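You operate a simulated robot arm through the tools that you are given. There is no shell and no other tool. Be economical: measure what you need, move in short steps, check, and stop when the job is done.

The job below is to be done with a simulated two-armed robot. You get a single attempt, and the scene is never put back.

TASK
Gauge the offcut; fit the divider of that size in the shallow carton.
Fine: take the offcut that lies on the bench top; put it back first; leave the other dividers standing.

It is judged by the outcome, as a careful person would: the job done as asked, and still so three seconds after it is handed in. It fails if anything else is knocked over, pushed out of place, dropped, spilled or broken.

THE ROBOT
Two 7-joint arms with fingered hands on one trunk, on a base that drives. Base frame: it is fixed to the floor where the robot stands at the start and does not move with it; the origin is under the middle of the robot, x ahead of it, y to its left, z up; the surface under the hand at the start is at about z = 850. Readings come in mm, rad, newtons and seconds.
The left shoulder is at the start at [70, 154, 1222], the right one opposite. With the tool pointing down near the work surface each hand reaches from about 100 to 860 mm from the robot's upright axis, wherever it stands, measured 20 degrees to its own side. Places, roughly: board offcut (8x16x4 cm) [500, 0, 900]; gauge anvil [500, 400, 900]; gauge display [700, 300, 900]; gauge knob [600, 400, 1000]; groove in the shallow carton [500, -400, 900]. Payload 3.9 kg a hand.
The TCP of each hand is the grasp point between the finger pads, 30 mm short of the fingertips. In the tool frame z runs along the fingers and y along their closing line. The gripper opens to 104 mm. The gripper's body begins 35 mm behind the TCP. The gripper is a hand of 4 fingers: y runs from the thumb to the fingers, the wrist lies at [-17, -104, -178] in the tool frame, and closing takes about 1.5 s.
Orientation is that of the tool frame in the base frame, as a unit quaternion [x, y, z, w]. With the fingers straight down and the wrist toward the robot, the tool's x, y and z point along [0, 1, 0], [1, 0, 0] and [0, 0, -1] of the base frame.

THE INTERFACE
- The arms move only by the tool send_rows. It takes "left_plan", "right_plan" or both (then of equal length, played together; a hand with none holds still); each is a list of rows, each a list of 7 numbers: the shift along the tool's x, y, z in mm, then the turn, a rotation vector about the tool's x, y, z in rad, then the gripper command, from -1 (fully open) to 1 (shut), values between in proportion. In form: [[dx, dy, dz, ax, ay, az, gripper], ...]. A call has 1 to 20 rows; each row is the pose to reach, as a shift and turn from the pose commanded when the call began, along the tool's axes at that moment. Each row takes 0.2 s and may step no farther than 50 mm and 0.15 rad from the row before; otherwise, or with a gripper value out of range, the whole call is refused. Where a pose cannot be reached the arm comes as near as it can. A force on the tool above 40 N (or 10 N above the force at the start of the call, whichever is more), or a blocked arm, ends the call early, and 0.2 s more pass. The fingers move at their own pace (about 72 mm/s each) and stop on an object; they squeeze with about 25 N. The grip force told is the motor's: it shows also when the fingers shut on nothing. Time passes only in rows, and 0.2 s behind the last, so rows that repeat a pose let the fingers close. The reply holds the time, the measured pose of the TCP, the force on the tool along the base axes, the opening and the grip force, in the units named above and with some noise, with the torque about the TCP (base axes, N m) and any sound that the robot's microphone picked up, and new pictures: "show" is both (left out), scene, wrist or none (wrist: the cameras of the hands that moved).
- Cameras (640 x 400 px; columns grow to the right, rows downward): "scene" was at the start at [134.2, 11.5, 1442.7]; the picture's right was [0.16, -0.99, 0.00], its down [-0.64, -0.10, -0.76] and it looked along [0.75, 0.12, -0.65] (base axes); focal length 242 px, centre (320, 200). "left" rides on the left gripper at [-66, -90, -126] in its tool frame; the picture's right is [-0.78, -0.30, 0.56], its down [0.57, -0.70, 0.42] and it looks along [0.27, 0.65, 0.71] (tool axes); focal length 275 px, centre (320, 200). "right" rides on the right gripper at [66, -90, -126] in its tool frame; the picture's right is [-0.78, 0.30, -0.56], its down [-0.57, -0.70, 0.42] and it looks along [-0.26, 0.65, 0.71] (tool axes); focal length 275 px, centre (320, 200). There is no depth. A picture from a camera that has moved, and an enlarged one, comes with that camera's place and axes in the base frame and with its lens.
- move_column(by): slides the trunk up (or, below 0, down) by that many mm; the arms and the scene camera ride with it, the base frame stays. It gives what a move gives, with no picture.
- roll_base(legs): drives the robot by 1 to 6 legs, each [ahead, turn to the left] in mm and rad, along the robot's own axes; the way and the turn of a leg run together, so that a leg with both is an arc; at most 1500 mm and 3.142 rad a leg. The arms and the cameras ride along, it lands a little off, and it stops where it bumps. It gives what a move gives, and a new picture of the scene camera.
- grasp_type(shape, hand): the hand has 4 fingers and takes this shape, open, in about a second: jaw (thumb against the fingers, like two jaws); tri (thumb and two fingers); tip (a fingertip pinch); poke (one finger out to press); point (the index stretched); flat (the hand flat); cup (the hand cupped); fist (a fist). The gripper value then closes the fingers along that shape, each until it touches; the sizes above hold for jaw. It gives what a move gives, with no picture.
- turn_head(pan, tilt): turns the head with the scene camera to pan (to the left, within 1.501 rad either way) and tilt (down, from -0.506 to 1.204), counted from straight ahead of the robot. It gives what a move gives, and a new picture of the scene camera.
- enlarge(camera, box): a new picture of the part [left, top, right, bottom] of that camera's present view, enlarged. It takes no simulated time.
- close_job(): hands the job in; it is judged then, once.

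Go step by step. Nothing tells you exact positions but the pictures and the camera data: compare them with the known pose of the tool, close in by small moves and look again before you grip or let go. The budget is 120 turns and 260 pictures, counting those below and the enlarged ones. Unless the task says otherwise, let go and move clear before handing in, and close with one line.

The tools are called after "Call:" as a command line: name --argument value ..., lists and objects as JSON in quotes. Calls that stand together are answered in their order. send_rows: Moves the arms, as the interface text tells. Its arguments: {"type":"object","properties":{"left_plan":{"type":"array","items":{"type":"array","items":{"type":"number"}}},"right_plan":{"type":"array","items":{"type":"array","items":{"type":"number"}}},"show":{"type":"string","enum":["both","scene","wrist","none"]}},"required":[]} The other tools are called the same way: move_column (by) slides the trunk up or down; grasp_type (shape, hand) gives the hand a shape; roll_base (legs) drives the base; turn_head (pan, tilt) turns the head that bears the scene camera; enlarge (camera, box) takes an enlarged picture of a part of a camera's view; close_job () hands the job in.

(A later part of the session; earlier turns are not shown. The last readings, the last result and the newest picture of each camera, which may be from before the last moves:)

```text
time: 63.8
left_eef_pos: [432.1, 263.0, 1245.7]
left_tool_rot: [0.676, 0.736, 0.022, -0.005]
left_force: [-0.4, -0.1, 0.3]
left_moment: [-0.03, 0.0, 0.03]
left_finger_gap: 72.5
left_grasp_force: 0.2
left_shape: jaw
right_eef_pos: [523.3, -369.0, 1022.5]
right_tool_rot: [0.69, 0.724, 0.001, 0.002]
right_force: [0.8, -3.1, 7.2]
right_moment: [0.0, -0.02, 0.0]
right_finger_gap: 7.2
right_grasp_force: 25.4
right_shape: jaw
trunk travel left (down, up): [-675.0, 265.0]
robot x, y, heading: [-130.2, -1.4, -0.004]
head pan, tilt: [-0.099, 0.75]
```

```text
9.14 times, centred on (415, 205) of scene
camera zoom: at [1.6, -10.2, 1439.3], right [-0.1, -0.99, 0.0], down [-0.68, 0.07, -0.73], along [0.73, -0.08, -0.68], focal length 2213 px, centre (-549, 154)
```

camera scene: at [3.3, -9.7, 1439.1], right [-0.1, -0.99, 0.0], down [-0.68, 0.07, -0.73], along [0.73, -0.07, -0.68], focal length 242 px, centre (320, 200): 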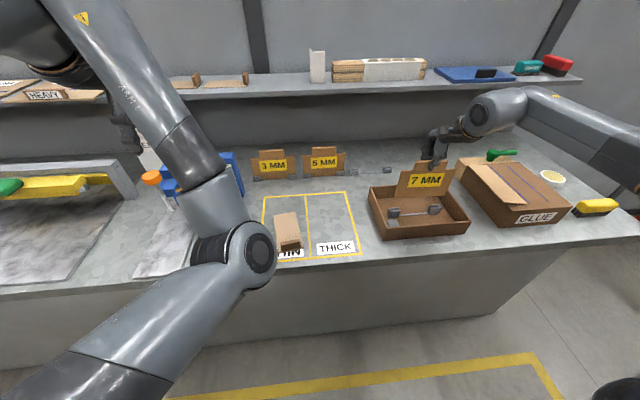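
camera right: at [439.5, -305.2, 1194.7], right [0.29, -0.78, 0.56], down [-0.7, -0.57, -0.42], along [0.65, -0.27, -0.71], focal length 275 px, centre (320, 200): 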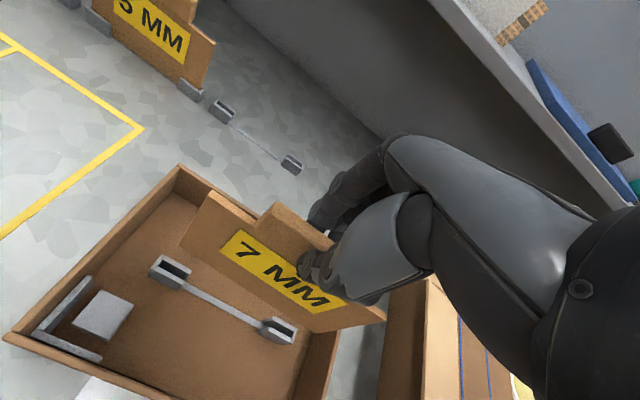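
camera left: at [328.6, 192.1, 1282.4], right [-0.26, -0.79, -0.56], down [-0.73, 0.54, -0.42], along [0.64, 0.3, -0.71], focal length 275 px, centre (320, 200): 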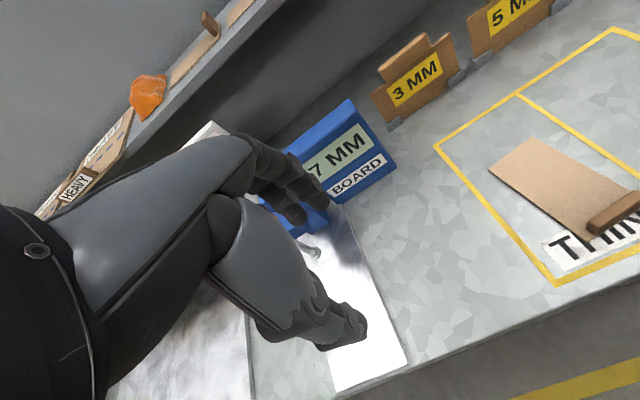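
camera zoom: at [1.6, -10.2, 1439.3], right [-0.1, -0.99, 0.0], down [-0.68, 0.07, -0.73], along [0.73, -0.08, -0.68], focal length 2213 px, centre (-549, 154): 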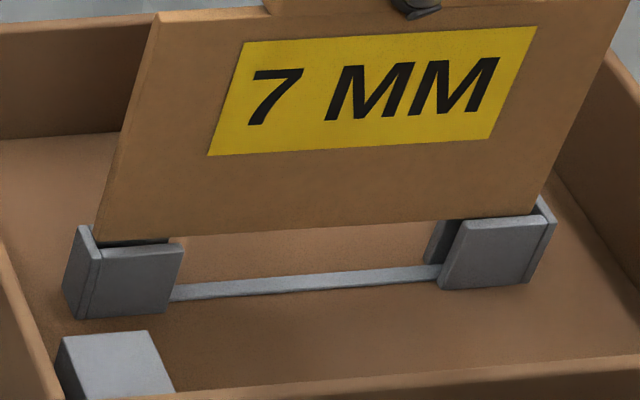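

Contact: the board rests on top, about 1.7 mm too far forward and touching the left end wall. I'll raise 3 mm, shift (-1.6,-1.7), and lower again.

Call:
send_rows --right_plan '[[0, 0, -4, 0, 0, 0, 1], [-1.8, -1.6, -4, 0, 0, 0, 1], [-1.8, -1.6, -2, 0, 0, 0, 1], [-1.8, -1.6, 0, 0, 0, 0, 1], [-1.8, -1.6, 1, 0, 0, 0, 1], [-1.8, -1.6, 2, 0, 0, 0, 1]]' --show "none"

Call:
enlarge --camera "right" --box '[165, 215, 235, 285]'

Call:
enlarge --camera "right" --box '[280, 300, 350, 370]'

Call:
enlarge --camera "scene" --box '[380, 185, 450, 225]'

```text
time: 65.2
left_eef_pos: [430.4, 263.5, 1247.0]
left_tool_rot: [0.677, 0.736, 0.022, -0.004]
left_force: [-0.3, -0.8, -0.1]
left_moment: [-0.03, 0.05, 0.02]
left_finger_gap: 72.6
left_grasp_force: 0.1
left_shape: jaw
right_eef_pos: [520.5, -371.7, 1021.2]
right_tool_rot: [0.689, 0.724, 0.001, 0.001]
right_force: [0.0, -3.8, 12.5]
right_moment: [-0.03, -0.12, -0.02]
right_finger_gap: 7.8
right_grasp_force: 24.7
right_shape: jaw
trunk travel left (down, up): [-675.0, 265.0]
robot x, y, heading: [-135.7, 2.3, -0.002]
head pan, tilt: [-0.099, 0.75]
```

```text
5.71 times, centred on (200, 250) of right
camera zoom: at [427.4, -309.2, 1146.6], right [0.33, -0.76, 0.56], down [-0.67, -0.61, -0.43], along [0.66, -0.23, -0.71], focal length 1573 px, centre (1006, -86)
```

zoom: 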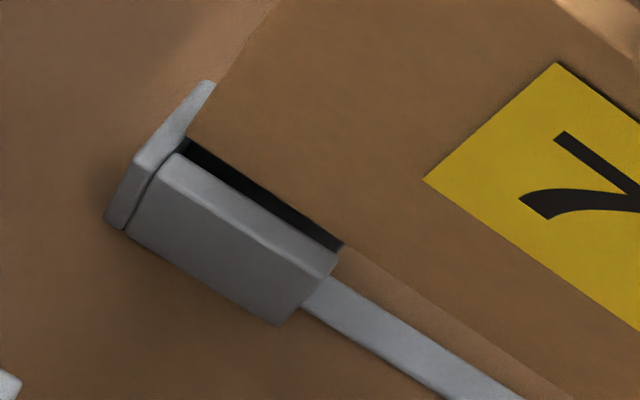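

```text
5.71 times, centred on (315, 335) of right
camera zoom: at [427.4, -309.2, 1146.6], right [0.33, -0.76, 0.56], down [-0.67, -0.61, -0.43], along [0.66, -0.23, -0.71], focal length 1573 px, centre (349, -571)
```

zoom: 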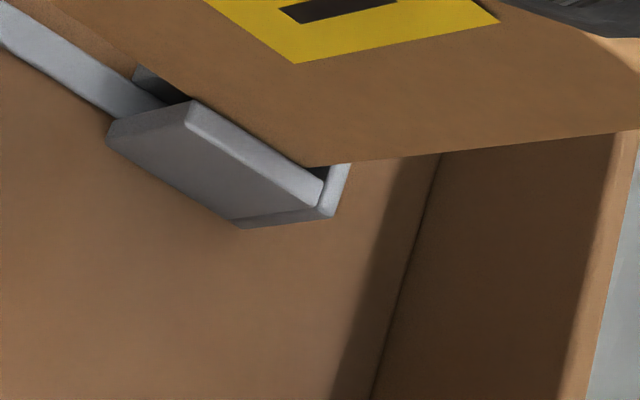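

```text
9.14 times, centred on (415, 205) of scene
camera zoom: at [0.7, -10.2, 1439.5], right [-0.1, -0.99, 0.0], down [-0.68, 0.07, -0.73], along [0.73, -0.08, -0.68], focal length 2213 px, centre (-549, 154)
```

zoom: 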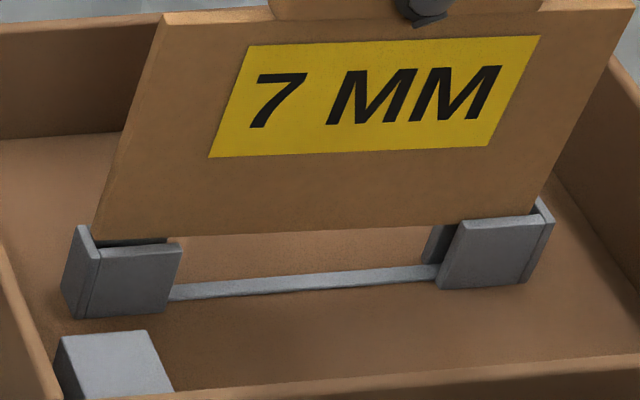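

The right side is lined up; the left end still catches the end wall and sits about 1.5 mm too far forward. I'll lift, add yaw 0.012, shift (-0.7,-1.3), and retry.

Call:
send_rows --right_plan '[[0, 0, -4, 0, 0, 0, 1], [-1.3, -0.7, -5, 0, 0, -0.012, 1], [-1.3, -0.7, -3, 0, 0, -0.012, 1], [-1.3, -0.7, -1.5, 0, 0, -0.012, 1], [-1.3, -0.7, 0, 0, 0, -0.012, 1], [-1.3, -0.7, 1, 0, 0, -0.012, 1], [-1.3, -0.7, 2, 0, 0, -0.012, 1]]' --show "none"

Call:
enlarge --camera "right" --box '[165, 215, 235, 285]'

Call:
enlarge --camera "right" --box '[280, 300, 350, 370]'

Call:
enlarge --camera "scene" --box '[380, 185, 450, 225]'

```text
time: 66.8
left_eef_pos: [430.4, 263.7, 1247.8]
left_tool_rot: [0.676, 0.737, 0.023, -0.005]
left_force: [0.2, -0.1, -0.2]
left_moment: [-0.01, 0.02, 0.02]
left_finger_gap: 72.5
left_grasp_force: 0.0
left_shape: jaw
right_eef_pos: [519.8, -372.8, 1020.6]
right_tool_rot: [0.686, 0.728, 0.002, 0.002]
right_force: [-0.5, -6.9, 16.8]
right_moment: [0.02, -0.14, -0.07]
right_finger_gap: 7.7
right_grasp_force: 25.1
right_shape: jaw
trunk travel left (down, up): [-675.0, 265.0]
robot x, y, heading: [-132.2, 0.5, -0.004]
head pan, tilt: [-0.099, 0.75]
```

```text
5.71 times, centred on (200, 250) of right
camera zoom: at [425.2, -311.9, 1145.2], right [0.34, -0.76, 0.56], down [-0.66, -0.61, -0.43], along [0.67, -0.23, -0.71], focal length 1573 px, centre (1006, -86)
```

zoom: 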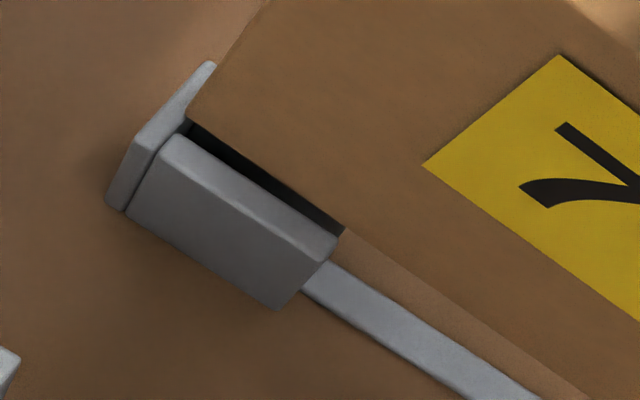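

```text
5.71 times, centred on (315, 335) of right
camera zoom: at [425.2, -311.9, 1145.2], right [0.34, -0.76, 0.56], down [-0.66, -0.61, -0.43], along [0.67, -0.23, -0.71], focal length 1573 px, centre (349, -571)
```

zoom: 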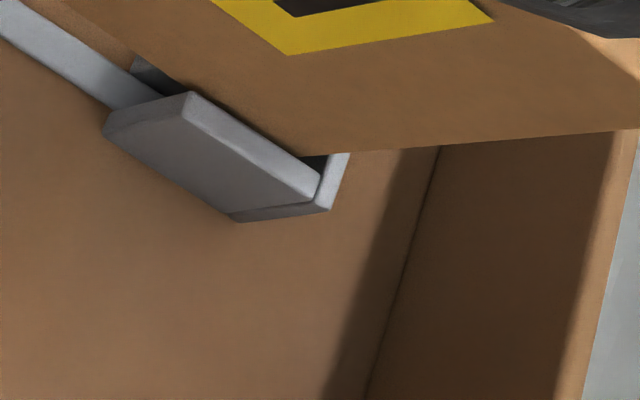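

```text
9.14 times, centred on (415, 205) of scene
camera zoom: at [-0.3, -10.3, 1439.6], right [-0.1, -0.99, 0.0], down [-0.68, 0.07, -0.73], along [0.73, -0.08, -0.68], focal length 2213 px, centre (-549, 154)
```

zoom: 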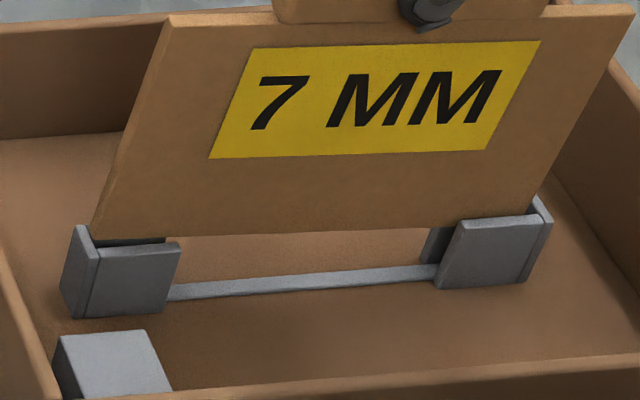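

The board's left end is landing on the left end wall by about 2–3 mm. I'll lift clear, shift 2.8 mm right and 1.2 mm back with a touch more yaw, and check before pressing.

Call:
send_rows --right_plan '[[0, 0, -4, 0, 0, 0, 1], [0, 0, -5, 0, 0, 0, 1], [-2.8, -1.2, -5, 0, 0, -0.007, 1], [-2.8, -1.2, -2.5, 0, 0, -0.007, 1], [-2.8, -1.2, -2.5, 0, 0, -0.007, 1]]' --show "none"

Call:
enlarge --camera "right" --box '[165, 205, 235, 275]'

Call:
enlarge --camera "right" --box '[280, 290, 350, 360]'

Call:
enlarge --camera "scene" --box '[380, 185, 450, 225]'

```text
time: 68.0
left_eef_pos: [431.6, 263.5, 1246.5]
left_tool_rot: [0.676, 0.737, 0.021, -0.005]
left_force: [-0.7, -0.7, -0.2]
left_moment: [-0.01, 0.01, 0.01]
left_finger_gap: 72.5
left_grasp_force: 0.0
left_shape: jaw
right_eef_pos: [521.2, -369.4, 1021.8]
right_tool_rot: [0.685, 0.729, -0.001, 0.0]
right_force: [-0.3, -0.9, 5.4]
right_moment: [0.04, -0.06, 0.0]
right_finger_gap: 7.5
right_grasp_force: 24.6
right_shape: jaw
right hand out of reach, approached as far as the arm can: row 3, 4, 5
trunk travel left (down, up): [-675.0, 265.0]
robot x, y, heading: [-130.0, 0.8, -0.006]
head pan, tilt: [-0.099, 0.75]
```

```text
5.71 times, centred on (200, 240) of right
camera zoom: at [427.3, -310.2, 1147.6], right [0.34, -0.76, 0.56], down [-0.66, -0.61, -0.42], along [0.66, -0.22, -0.71], focal length 1573 px, centre (1006, -29)
```

zoom: 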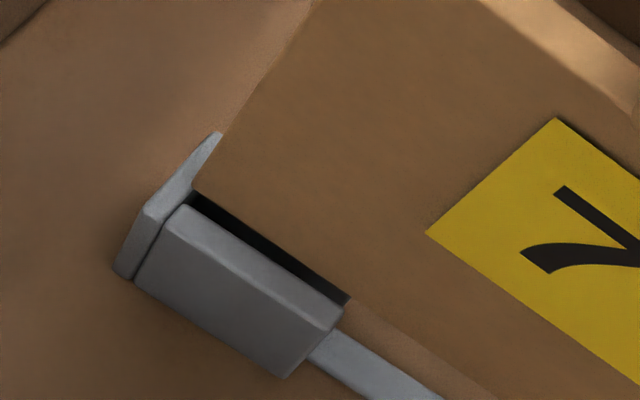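

```text
5.71 times, centred on (315, 325) of right
camera zoom: at [427.3, -310.2, 1147.6], right [0.34, -0.76, 0.56], down [-0.66, -0.61, -0.42], along [0.66, -0.22, -0.71], focal length 1573 px, centre (349, -514)
```

zoom: 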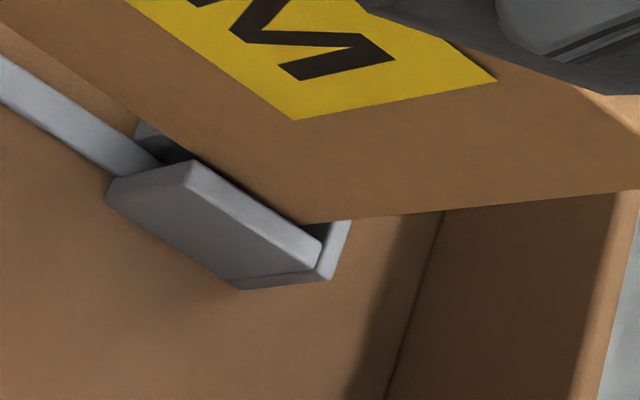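

```text
9.14 times, centred on (415, 205) of scene
camera zoom: at [2.2, -10.0, 1439.1], right [-0.1, -0.99, 0.0], down [-0.68, 0.07, -0.73], along [0.73, -0.07, -0.68], focal length 2213 px, centre (-549, 154)
```

zoom: 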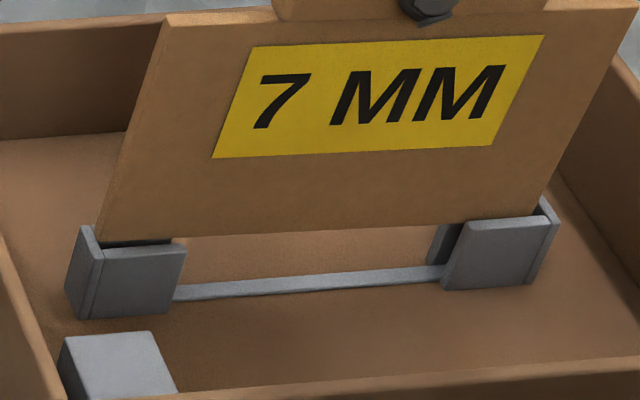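

The right arm is at its sideways limit here, so my rightward shifts didn't happen. I'll lift the divider clear and shift the base about 160 mm to the right with a turn–back–turn–forward manoeuvre.

Call:
send_rows --right_plan '[[0, 0, -10, 0, 0, 0, 1], [0, 0, -40, 0, 0, 0, 1], [0, 0, -80, 0, 0, 0, 1], [0, 0, -120, 0, 0, 0, 1], [0, 0, -150, 0, 0, 0, 1], [0, 0, -150, 0, 0, 0, 1]]' --show "none"

Call:
roll_base --legs '[[0, 0.4], [-400, 0], [0, -0.4], [360, 0]]'

```text
time: 69.4
left_eef_pos: [432.1, 263.3, 1246.5]
left_tool_rot: [0.676, 0.737, 0.021, -0.006]
left_force: [0.2, 0.1, 0.5]
left_moment: [0.01, 0.01, 0.02]
left_finger_gap: 72.4
left_grasp_force: 0.2
left_shape: jaw
right_eef_pos: [500.0, -389.8, 1138.5]
right_tool_rot: [0.7, 0.714, 0.004, -0.001]
right_force: [0.2, 0.8, -0.1]
right_moment: [0.01, -0.04, 0.02]
right_finger_gap: 7.2
right_grasp_force: 25.7
right_shape: jaw
right hand out of reach, approached as far as the arm can: row 1, 2, 3, 4, 5, 6
trunk travel left (down, up): [-675.0, 265.0]
robot x, y, heading: [-132.5, -1.0, -0.004]
head pan, tilt: [-0.099, 0.75]
```

```text
time: 76.2
left_eef_pos: [419.9, 110.3, 1247.5]
left_tool_rot: [0.676, 0.737, 0.022, -0.006]
left_force: [0.3, 0.3, -0.2]
left_moment: [-0.05, -0.02, -0.02]
left_finger_gap: 72.3
left_grasp_force: 0.2
left_shape: jaw
right_eef_pos: [488.0, -544.3, 1140.4]
right_tool_rot: [0.7, 0.714, 0.004, -0.001]
right_force: [-0.2, -1.0, -0.7]
right_moment: [-0.01, 0.01, -0.01]
right_finger_gap: 7.3
right_grasp_force: 25.3
right_shape: jaw
trunk travel left (down, up): [-675.0, 265.0]
robot x, y, heading: [-138.6, -156.1, -0.004]
head pan, tilt: [-0.099, 0.75]
camera scene: at [-9.1, -164.5, 1439.2], right [-0.1, -0.99, 0.0], down [-0.68, 0.07, -0.73], along [0.73, -0.07, -0.68], focal length 242 px, centre (320, 200)
```

scene: 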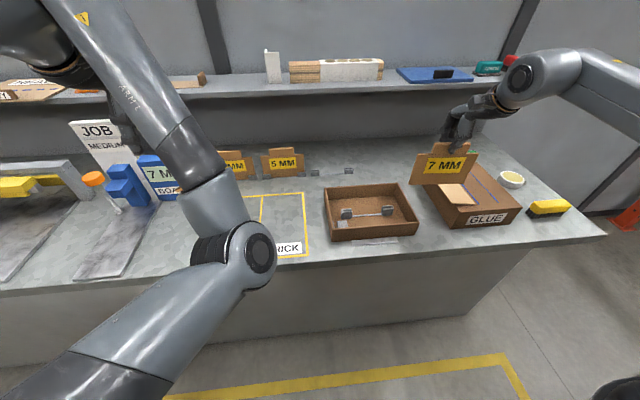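

The base is now at y≈-156. I'll bring the divider back over the groove at a safe height with leveled attitude.

Call:
send_rows --right_plan '[[34, 7, 0, 0.001, -0.001, -0.01, 1], [68, 15, 0, 0.002, -0.003, -0.02, 1], [102, 22, 10, 0.003, -0.004, -0.03, 1], [136, 30, 30, 0.004, -0.006, -0.04, 1], [170, 37, 60, 0.0044, -0.0068, -0.045, 1], [170, 37, 80, 0.0044, -0.0068, -0.045, 1], [170, 37, 80, 0.0044, -0.0068, -0.045, 1]]' --show "both"

```text
time: 77.8
left_eef_pos: [421.2, 109.1, 1246.3]
left_tool_rot: [0.676, 0.737, 0.023, -0.006]
left_force: [0.1, 0.4, 0.2]
left_moment: [-0.02, -0.01, -0.03]
left_finger_gap: 72.6
left_grasp_force: 0.2
left_shape: jaw
right_eef_pos: [523.0, -372.3, 1060.6]
right_tool_rot: [0.683, 0.73, 0.0, -0.001]
right_force: [0.0, 0.8, -0.7]
right_moment: [0.02, -0.03, -0.01]
right_finger_gap: 7.2
right_grasp_force: 25.0
right_shape: jaw
trunk travel left (down, up): [-675.0, 265.0]
robot x, y, heading: [-139.1, -151.7, -0.003]
head pan, tilt: [-0.099, 0.75]
camera scene: at [-8.3, -164.4, 1439.1], right [-0.1, -0.99, 0.0], down [-0.68, 0.07, -0.73], along [0.73, -0.07, -0.68], focal length 242 px, centre (320, 200)
camera right: at [429.8, -312.5, 1186.2], right [0.35, -0.76, 0.56], down [-0.66, -0.62, -0.42], along [0.66, -0.22, -0.71], focal length 275 px, centre (320, 200)
```

scene: 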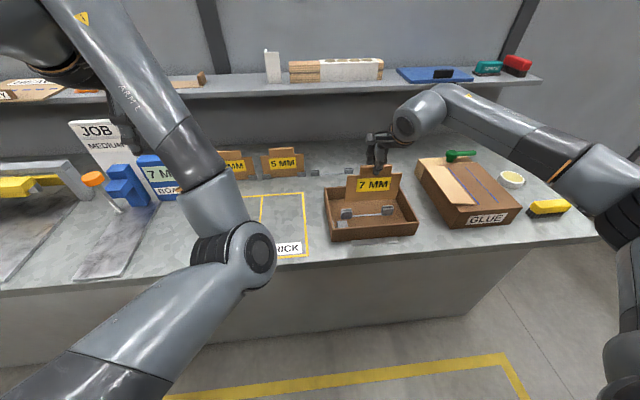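
right: 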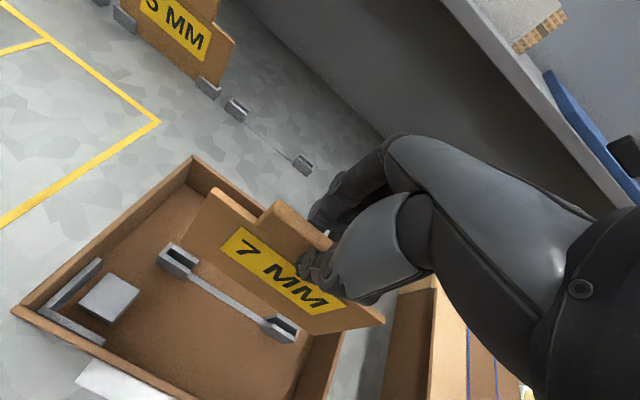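

Reachable now with margin. I'll lower to z≈1027 and inspect both clips.

Call:
send_rows --right_plan '[[0, 0, 12, 0, 0, 0, 1], [0, 0, 24, 0, 0, 0, 1], [0, 0, 33, 0, 0, 0, 1], [0, 0, 33, 0, 0, 0, 1]]' --show "none"

Call:
enlarge --camera "right" --box '[165, 210, 235, 280]'

Call:
enlarge --camera "right" --box '[280, 295, 350, 365]'

Call:
enlarge --camera "scene" --box '[335, 190, 405, 230]'

```text
time: 78.8
left_eef_pos: [421.3, 110.5, 1246.6]
left_tool_rot: [0.676, 0.736, 0.022, -0.006]
left_force: [0.8, -0.6, 0.3]
left_moment: [0.02, -0.01, 0.0]
left_finger_gap: 72.6
left_grasp_force: 0.0
left_shape: jaw
right_eef_pos: [522.4, -372.7, 1028.4]
right_tool_rot: [0.684, 0.729, 0.0, -0.001]
right_force: [0.3, -0.5, -0.9]
right_moment: [-0.02, 0.01, -0.02]
right_finger_gap: 7.4
right_grasp_force: 25.1
right_shape: jaw
trunk travel left (down, up): [-675.0, 265.0]
robot x, y, heading: [-141.7, -155.3, -0.004]
head pan, tilt: [-0.099, 0.75]
```

```text
5.71 times, centred on (200, 245) of right
camera zoom: at [430.3, -312.4, 1153.1], right [0.35, -0.76, 0.56], down [-0.66, -0.62, -0.42], along [0.66, -0.22, -0.71], focal length 1573 px, centre (1006, -57)
```

zoom: 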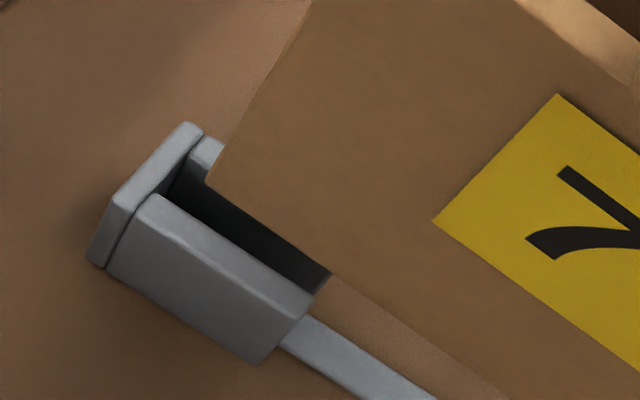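

```text
5.71 times, centred on (315, 330) of right
camera zoom: at [430.3, -312.4, 1153.1], right [0.35, -0.76, 0.56], down [-0.66, -0.62, -0.42], along [0.66, -0.22, -0.71], focal length 1573 px, centre (349, -543)
```

zoom: 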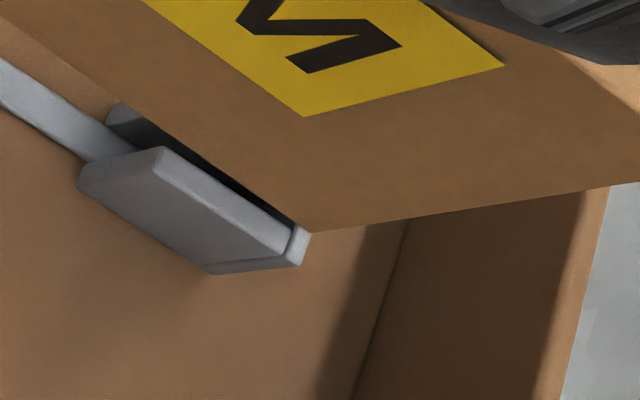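

```text
9.14 times, centred on (370, 210) of scene
camera zoom: at [-8.1, -164.5, 1439.1], right [-0.1, -0.99, 0.0], down [-0.68, 0.07, -0.73], along [0.73, -0.07, -0.68], focal length 2213 px, centre (-137, 109)
```

zoom: 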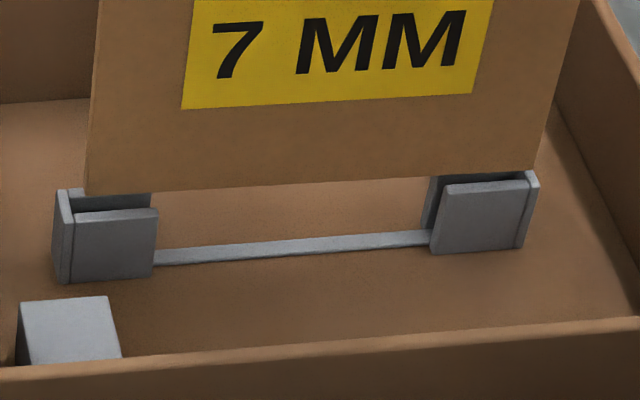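

The board now needs about +2.2 mm left, +0.9 mm forward and +0.028 rad yaw. I'll apply that and lower 5 mm.

Call:
send_rows --right_plan '[[2.1, 1, 0, 0, 0, -0.028, 1], [2.1, 1, 3, 0, 0, -0.028, 1], [2.1, 1, 5, 0, 0, -0.028, 1], [2.1, 1, 5, 0, 0, -0.028, 1]]' --show "none"

Call:
enlarge --camera "right" --box '[165, 210, 235, 280]'

Call:
enlarge --camera "right" --box '[280, 295, 350, 365]'

Call:
enlarge --camera "scene" --box '[335, 190, 405, 230]'

```text
time: 79.8
left_eef_pos: [420.6, 110.1, 1247.1]
left_tool_rot: [0.676, 0.737, 0.022, -0.006]
left_force: [-0.3, 0.1, -0.1]
left_moment: [0.0, 0.01, 0.01]
left_finger_gap: 72.9
left_grasp_force: 0.1
left_shape: jaw
right_eef_pos: [524.2, -370.9, 1022.9]
right_tool_rot: [0.674, 0.739, 0.0, -0.001]
right_force: [0.5, -0.5, 4.8]
right_moment: [-0.07, -0.01, -0.01]
right_finger_gap: 7.2
right_grasp_force: 25.1
right_shape: jaw
trunk travel left (down, up): [-675.0, 265.0]
robot x, y, heading: [-145.2, -153.4, -0.002]
head pan, tilt: [-0.099, 0.75]
```

```text
5.71 times, centred on (200, 245) of right
camera zoom: at [428.8, -313.0, 1149.3], right [0.37, -0.75, 0.56], down [-0.65, -0.63, -0.43], along [0.67, -0.2, -0.71], focal length 1573 px, centre (1006, -57)
```

zoom: 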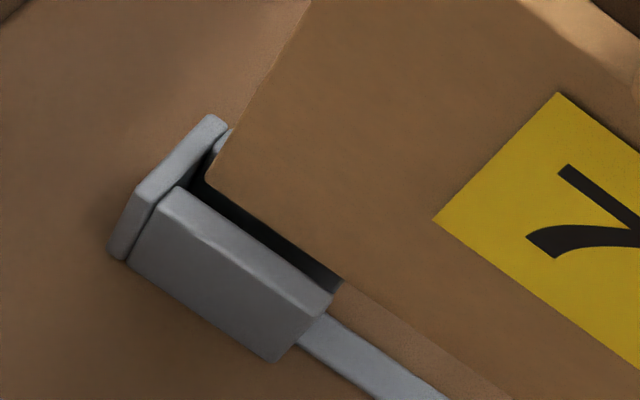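

```text
5.71 times, centred on (315, 330) of right
camera zoom: at [428.8, -313.0, 1149.3], right [0.37, -0.75, 0.56], down [-0.65, -0.63, -0.43], along [0.67, -0.2, -0.71], focal length 1573 px, centre (349, -543)
```

zoom: 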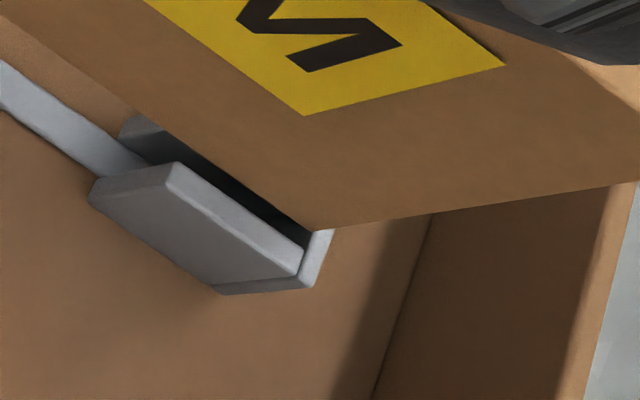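

```text
9.14 times, centred on (370, 210) of scene
camera zoom: at [-8.7, -164.2, 1439.2], right [-0.1, -0.99, 0.0], down [-0.68, 0.07, -0.73], along [0.73, -0.07, -0.68], focal length 2213 px, centre (-137, 109)
```

zoom: 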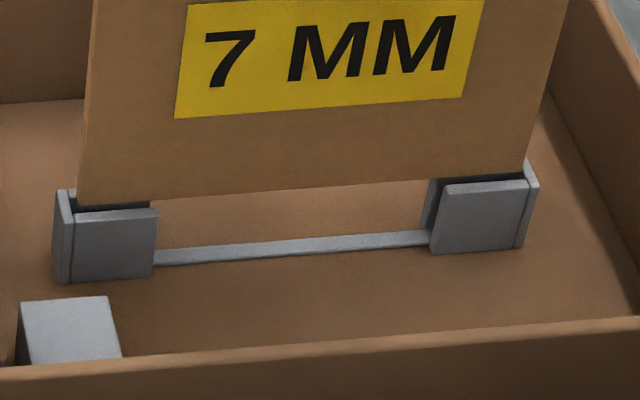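

Contact at z≈1023 with the board about 2 mm too far forward and 1.6 mm too far right. I'll lift 3 mm, correct, and lower again.

Call:
send_rows --right_plan '[[0, 0, -3, 0, 0, 0, 1], [1.8, -1.9, -3, 0, 0, 0.01, 1], [1.8, -1.9, -1, 0, 0, 0.01, 1], [1.8, -1.9, 1, 0, 0, 0.01, 1], [1.8, -1.9, 2, 0, 0, 0.01, 1], [1.8, -1.9, 3, 0, 0, 0.01, 1]]' --show "none"

Call:
enlarge --camera "right" --box '[165, 210, 235, 280]'

Call:
enlarge --camera "right" --box '[280, 295, 350, 365]'

Call:
enlarge --camera "scene" --box '[335, 190, 405, 230]'

```text
time: 81.2
left_eef_pos: [418.9, 110.4, 1247.4]
left_tool_rot: [0.676, 0.737, 0.022, -0.004]
left_force: [0.3, 0.3, 0.8]
left_moment: [0.0, 0.02, 0.02]
left_finger_gap: 72.3
left_grasp_force: 0.1
left_shape: jaw
right_eef_pos: [521.0, -370.2, 1022.8]
right_tool_rot: [0.677, 0.736, 0.002, 0.001]
right_force: [-0.1, -2.5, 13.8]
right_moment: [-0.04, -0.04, 0.02]
right_finger_gap: 7.6
right_grasp_force: 24.7
right_shape: jaw
trunk travel left (down, up): [-675.0, 265.0]
robot x, y, heading: [-143.0, -155.9, -0.006]
head pan, tilt: [-0.099, 0.75]
```

```text
5.71 times, centred on (200, 245) of right
camera zoom: at [425.9, -310.8, 1148.3], right [0.36, -0.75, 0.56], down [-0.65, -0.63, -0.43], along [0.67, -0.21, -0.71], focal length 1573 px, centre (1006, -57)
```

zoom: 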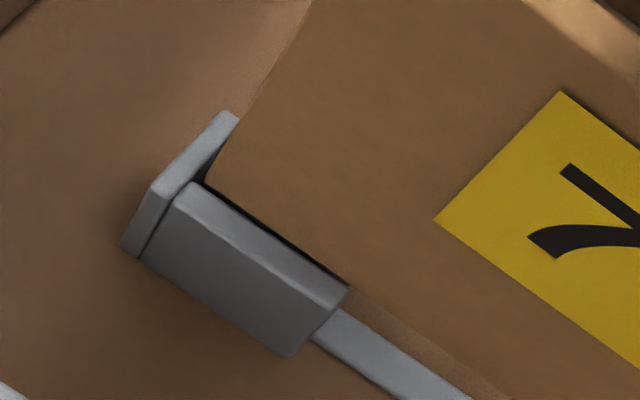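

```text
5.71 times, centred on (315, 330) of right
camera zoom: at [425.9, -310.8, 1148.3], right [0.36, -0.75, 0.56], down [-0.65, -0.63, -0.43], along [0.67, -0.21, -0.71], focal length 1573 px, centre (349, -543)
```

zoom: 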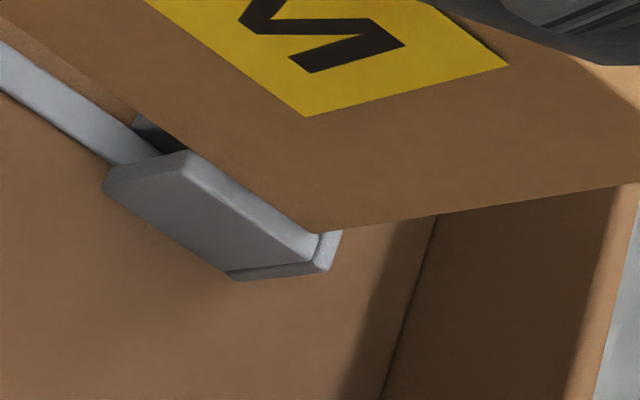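

```text
9.14 times, centred on (370, 210) of scene
camera zoom: at [-10.6, -164.0, 1439.5], right [-0.1, -0.99, 0.0], down [-0.68, 0.07, -0.73], along [0.73, -0.07, -0.68], focal length 2213 px, centre (-137, 109)
```

zoom: 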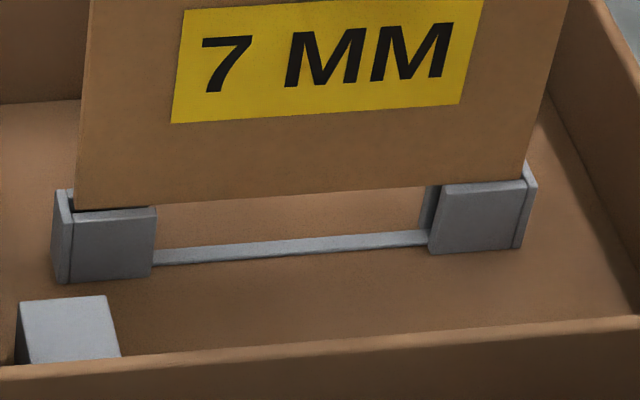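

Very close: the left slot is lined up; the right front edge is just at the wall. I'll make a sub-millimetre correction and press lightly.

Call:
send_rows --right_plan '[[0, 0, -2, 0, 0, 0, 1], [-0.4, 0.4, -2, 0, 0, -0.004, 1], [-0.4, 0.4, -1, 0, 0, -0.004, 1], [-0.4, 0.4, 0.5, 0, 0, -0.004, 1], [-0.4, 0.4, 2, 0, 0, -0.004, 1], [-0.4, 0.4, 3, 0, 0, -0.004, 1]]' --show "none"

Call:
enlarge --camera "right" --box '[170, 215, 220, 265]'

Call:
enlarge --camera "right" --box '[290, 305, 340, 355]'

Call:
enlarge --camera "scene" --box '[335, 190, 405, 230]'

```text
time: 82.6
left_eef_pos: [416.0, 111.3, 1249.3]
left_tool_rot: [0.676, 0.736, 0.023, -0.004]
left_force: [0.9, 0.2, 0.2]
left_moment: [-0.01, 0.01, 0.0]
left_finger_gap: 72.4
left_grasp_force: 0.0
left_shape: jaw
right_eef_pos: [520.9, -369.5, 1023.8]
right_tool_rot: [0.676, 0.737, 0.004, 0.002]
right_force: [0.7, -3.2, 26.4]
right_moment: [-0.12, -0.18, -0.01]
right_finger_gap: 8.1
right_grasp_force: 24.7
right_shape: jaw
trunk travel left (down, up): [-675.0, 265.0]
robot x, y, heading: [-140.7, -153.9, -0.003]
head pan, tilt: [-0.099, 0.75]
```

```text
8.00 times, centred on (195, 240) of right
camera zoom: at [424.3, -311.2, 1147.3], right [0.36, -0.75, 0.56], down [-0.65, -0.63, -0.43], along [0.67, -0.21, -0.71], focal length 2202 px, centre (1320, -120)
```

zoom: 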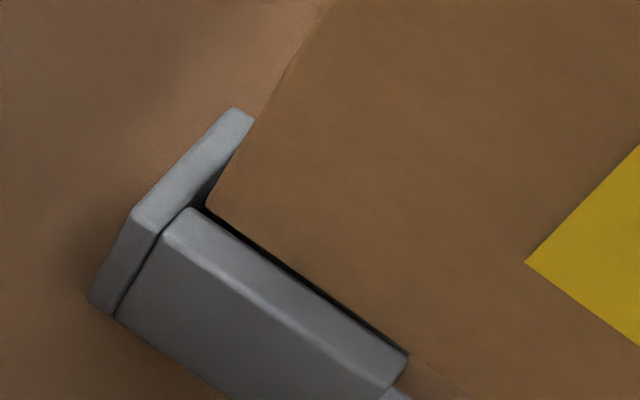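

```text
8.00 times, centred on (315, 330) of right
camera zoom: at [424.3, -311.2, 1147.3], right [0.36, -0.75, 0.56], down [-0.65, -0.63, -0.43], along [0.67, -0.21, -0.71], focal length 2202 px, centre (360, -840)
```

zoom: 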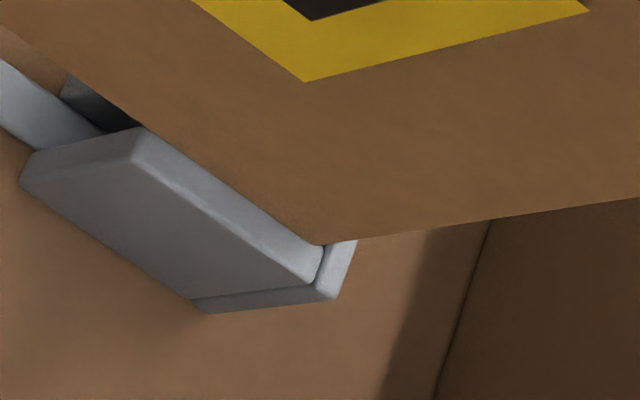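

```text
9.14 times, centred on (370, 210) of scene
camera zoom: at [-12.9, -163.5, 1439.8], right [-0.1, -0.99, 0.0], down [-0.68, 0.07, -0.73], along [0.73, -0.08, -0.68], focal length 2213 px, centre (-137, 109)
```

zoom: 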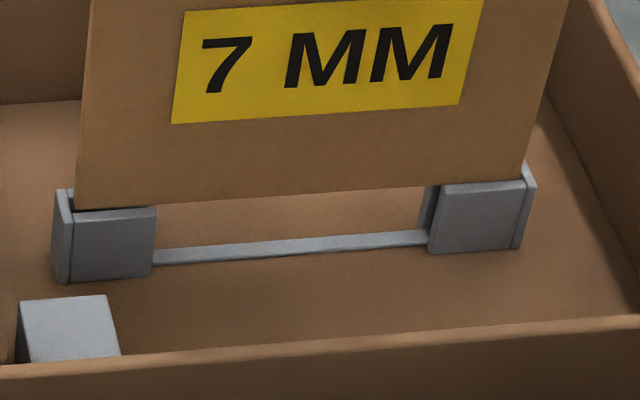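

It isn't dropping; the moment reading suggests contact on the back walls. I'll ease the pressure and slide slowly toward the robot in small steps, seeing whether it drops.

Call:
send_rows --right_plan '[[0, 0, -3, 0, 0, 0, 1], [0, -0.3, -3, 0, 0, 0, 1], [0, -0.6, -3, 0, 0, 0, 1], [0, -0.9, -3, 0, 0, 0, 1], [0, -1.2, -2.5, 0, 0, 0, 1], [0, -1.5, -2.5, 0, 0, 0, 1], [0, -1.5, -2, 0, 0, 0, 1]]' --show "none"

Call:
enlarge --camera "right" --box '[170, 215, 220, 265]'

Call:
enlarge --camera "right" --box '[290, 305, 340, 355]'

Call:
enlarge --camera "scene" --box '[335, 190, 405, 230]'

```text
time: 84.2
left_eef_pos: [417.6, 111.5, 1247.3]
left_tool_rot: [0.676, 0.737, 0.023, -0.005]
left_force: [-0.2, -0.5, 0.2]
left_moment: [0.01, 0.0, 0.0]
left_finger_gap: 72.5
left_grasp_force: 0.1
left_shape: jaw
right_eef_pos: [519.0, -370.6, 1022.6]
right_tool_rot: [0.676, 0.737, 0.003, 0.002]
right_force: [1.6, -2.2, 22.1]
right_moment: [-0.08, -0.21, -0.02]
right_finger_gap: 8.1
right_grasp_force: 24.5
right_shape: jaw
trunk travel left (down, up): [-675.0, 265.0]
robot x, y, heading: [-140.6, -150.3, -0.005]
head pan, tilt: [-0.099, 0.75]
```

```text
8.00 times, centred on (195, 240) of right
camera zoom: at [423.0, -311.1, 1147.8], right [0.36, -0.75, 0.56], down [-0.65, -0.63, -0.43], along [0.67, -0.21, -0.71], focal length 2202 px, centre (1320, -120)
```

zoom: 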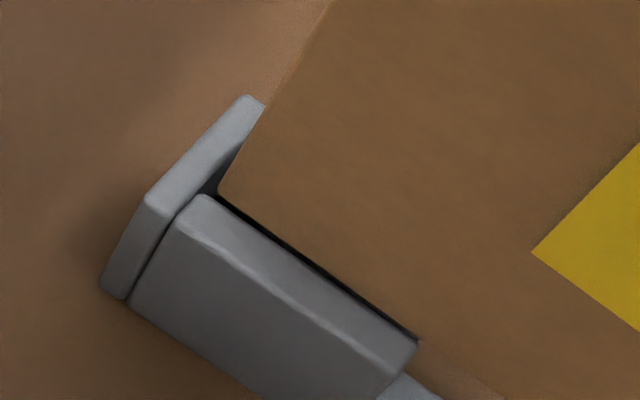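

```text
8.00 times, centred on (315, 330) of right
camera zoom: at [423.0, -311.1, 1147.8], right [0.36, -0.75, 0.56], down [-0.65, -0.63, -0.43], along [0.67, -0.21, -0.71], focal length 2202 px, centre (360, -840)
```

zoom: 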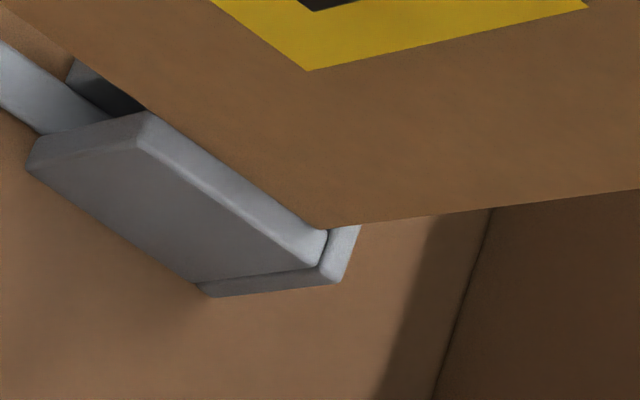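

```text
9.14 times, centred on (370, 210) of scene
camera zoom: at [-12.1, -163.6, 1439.6], right [-0.1, -0.99, 0.0], down [-0.68, 0.07, -0.73], along [0.73, -0.08, -0.68], focal length 2213 px, centre (-137, 109)
```

zoom: 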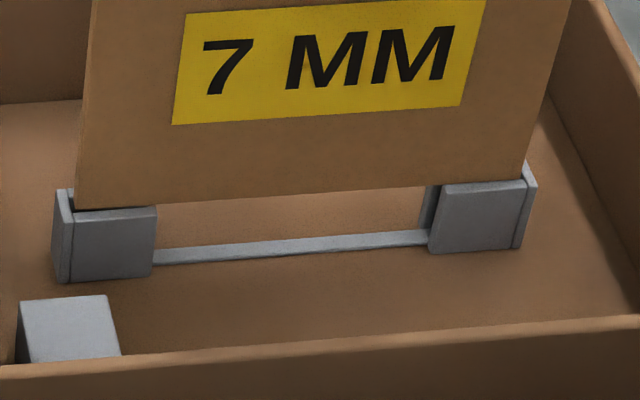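

The board bottom isn't entering. I'll lift 40 mm and take an unobstructed close look at both slots and the board's lower edge.

Call:
send_rows --right_plan '[[0, 0, -8, 0, 0, 0, 1], [0, 0, -20, 0, 0, 0, 1], [0, 0, -32, 0, 0, 0, 1], [0, 0, -42, 0, 0, 0, 1], [0, 0, -42, 0, 0, 0, 1]]' --show "wrist"

Call:
enlarge --camera "right" --box '[150, 230, 210, 290]'

Call:
enlarge --camera "right" --box '[250, 300, 310, 360]'

Call:
enlarge --camera "scene" --box '[325, 160, 415, 230]'

```text
time: 85.4
left_eef_pos: [420.4, 109.6, 1246.3]
left_tool_rot: [0.676, 0.736, 0.022, -0.006]
left_force: [-0.3, -0.3, -0.2]
left_moment: [-0.04, -0.01, -0.02]
left_finger_gap: 72.7
left_grasp_force: 0.0
left_shape: jaw
right_eef_pos: [521.2, -370.4, 1060.8]
right_tool_rot: [0.676, 0.737, 0.0, 0.0]
right_force: [-0.5, 0.8, -1.0]
right_moment: [0.02, 0.01, -0.01]
right_finger_gap: 8.1
right_grasp_force: 24.1
right_shape: jaw
trunk travel left (down, up): [-675.0, 265.0]
robot x, y, heading: [-143.1, -155.6, -0.007]
head pan, tilt: [-0.099, 0.75]
camera right: at [426.5, -311.8, 1186.6], right [0.36, -0.75, 0.56], down [-0.65, -0.63, -0.42], along [0.67, -0.21, -0.71], focal length 275 px, centre (320, 200)
```

right: 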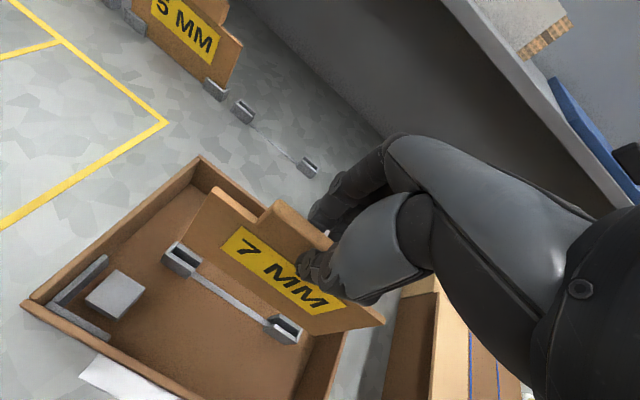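

```text
6.67 times, centred on (180, 260) of right
camera zoom: at [426.5, -311.8, 1186.6], right [0.36, -0.75, 0.56], down [-0.65, -0.63, -0.42], along [0.67, -0.21, -0.71], focal length 1835 px, centre (1253, -200)
```

zoom: 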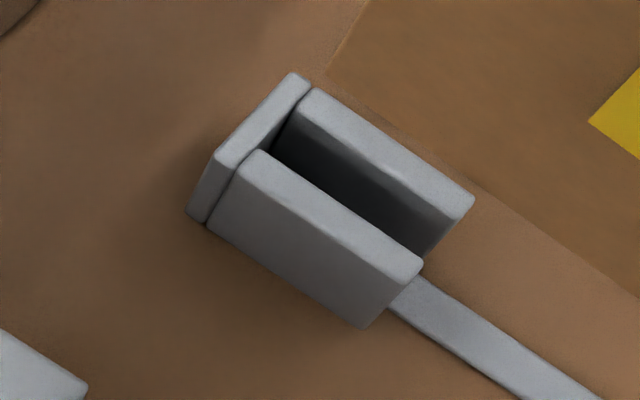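

```text
6.67 times, centred on (280, 330) of right
camera zoom: at [426.5, -311.8, 1186.6], right [0.36, -0.75, 0.56], down [-0.65, -0.63, -0.42], along [0.67, -0.21, -0.71], focal length 1835 px, centre (587, -667)
```

zoom: 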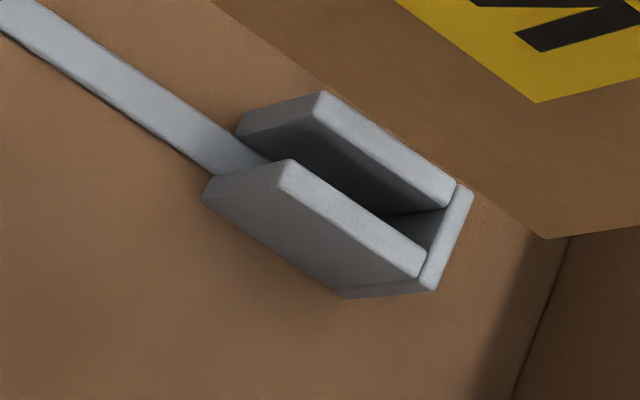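

```text
5.71 times, centred on (370, 195) of scene
camera zoom: at [-8.1, -164.5, 1439.1], right [-0.1, -0.99, 0.0], down [-0.68, 0.07, -0.73], along [0.73, -0.07, -0.68], focal length 1383 px, centre (34, 229)
```

zoom: 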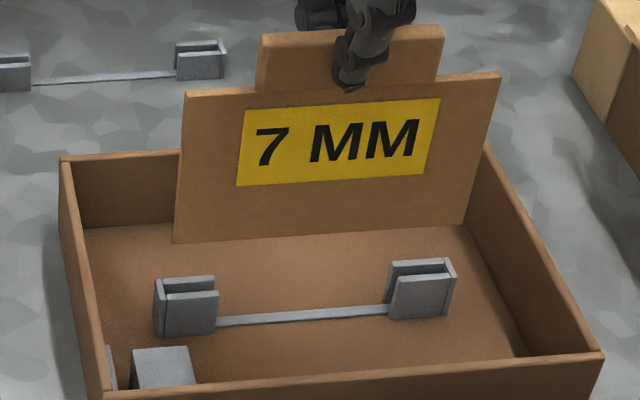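

Now I have a clear view: slot width ≈8.2 mm, board 7 mm. Calculation says the right end should go about 2.5 mm forward (yaw +0.016) and the board 1 mm right. I'll apply that, lower to just above, and re-measure.

Call:
send_rows --right_plan '[[-1.1, 1.1, 8, 0, 0, -0.016, 1], [-1.1, 1.1, 18, 0, 0, -0.016, 1], [-1.1, 1.1, 28, 0, 0, -0.016, 1], [-1.1, 1.1, 32, 0, 0, -0.016, 1], [-1.1, 1.1, 32, 0, 0, -0.016, 1]]' --show "none"

Call:
enlarge --camera "right" --box '[160, 215, 220, 275]'

Call:
enlarge --camera "right" --box '[285, 300, 345, 360]'

Call:
enlarge --camera "scene" --box '[335, 190, 405, 230]'

```text
time: 86.6
left_eef_pos: [422.1, 110.6, 1244.5]
left_tool_rot: [0.676, 0.736, 0.022, -0.006]
left_force: [-0.7, -0.2, 0.2]
left_moment: [-0.01, -0.02, 0.01]
left_finger_gap: 72.4
left_grasp_force: 0.0
left_shape: jaw
right_eef_pos: [522.9, -371.3, 1028.4]
right_tool_rot: [0.67, 0.743, 0.0, -0.001]
right_force: [-1.0, 0.3, -1.2]
right_moment: [-0.04, 0.02, -0.01]
right_finger_gap: 7.9
right_grasp_force: 25.1
right_shape: jaw
trunk travel left (down, up): [-675.0, 265.0]
robot x, y, heading: [-146.7, -157.0, -0.006]
head pan, tilt: [-0.099, 0.75]
```

```text
6.67 times, centred on (190, 245) of right
camera zoom: at [426.4, -313.9, 1154.8], right [0.37, -0.74, 0.56], down [-0.64, -0.64, -0.42], along [0.67, -0.2, -0.71], focal length 1835 px, centre (1187, -100)
```

zoom: 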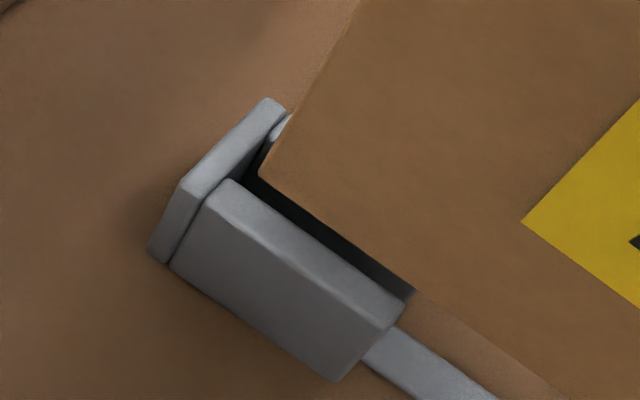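

```text
6.67 times, centred on (315, 330) of right
camera zoom: at [426.4, -313.9, 1154.8], right [0.37, -0.74, 0.56], down [-0.64, -0.64, -0.42], along [0.67, -0.2, -0.71], focal length 1835 px, centre (353, -667)
```

zoom: 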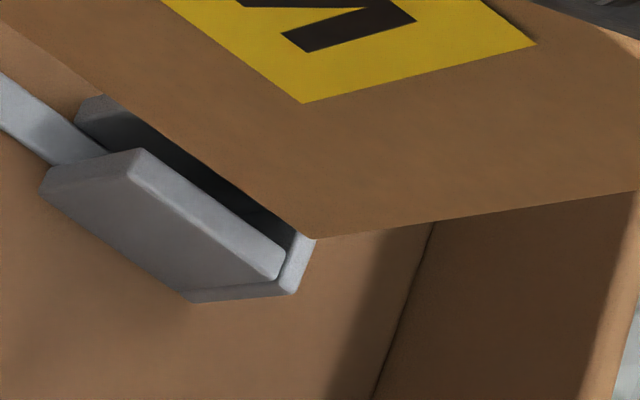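

```text
9.14 times, centred on (370, 210) of scene
camera zoom: at [-8.0, -164.4, 1439.1], right [-0.1, -0.99, 0.0], down [-0.68, 0.07, -0.73], along [0.73, -0.07, -0.68], focal length 2213 px, centre (-137, 109)
```

zoom: 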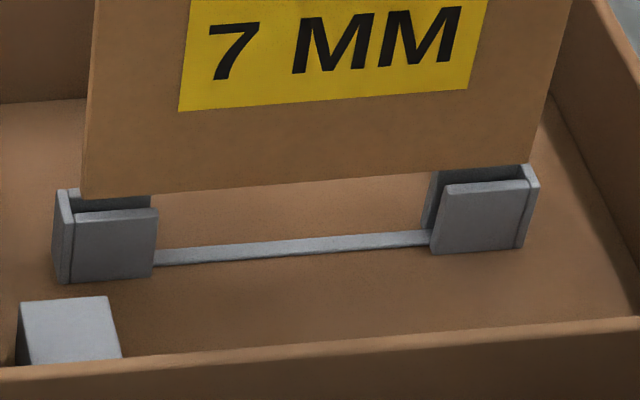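

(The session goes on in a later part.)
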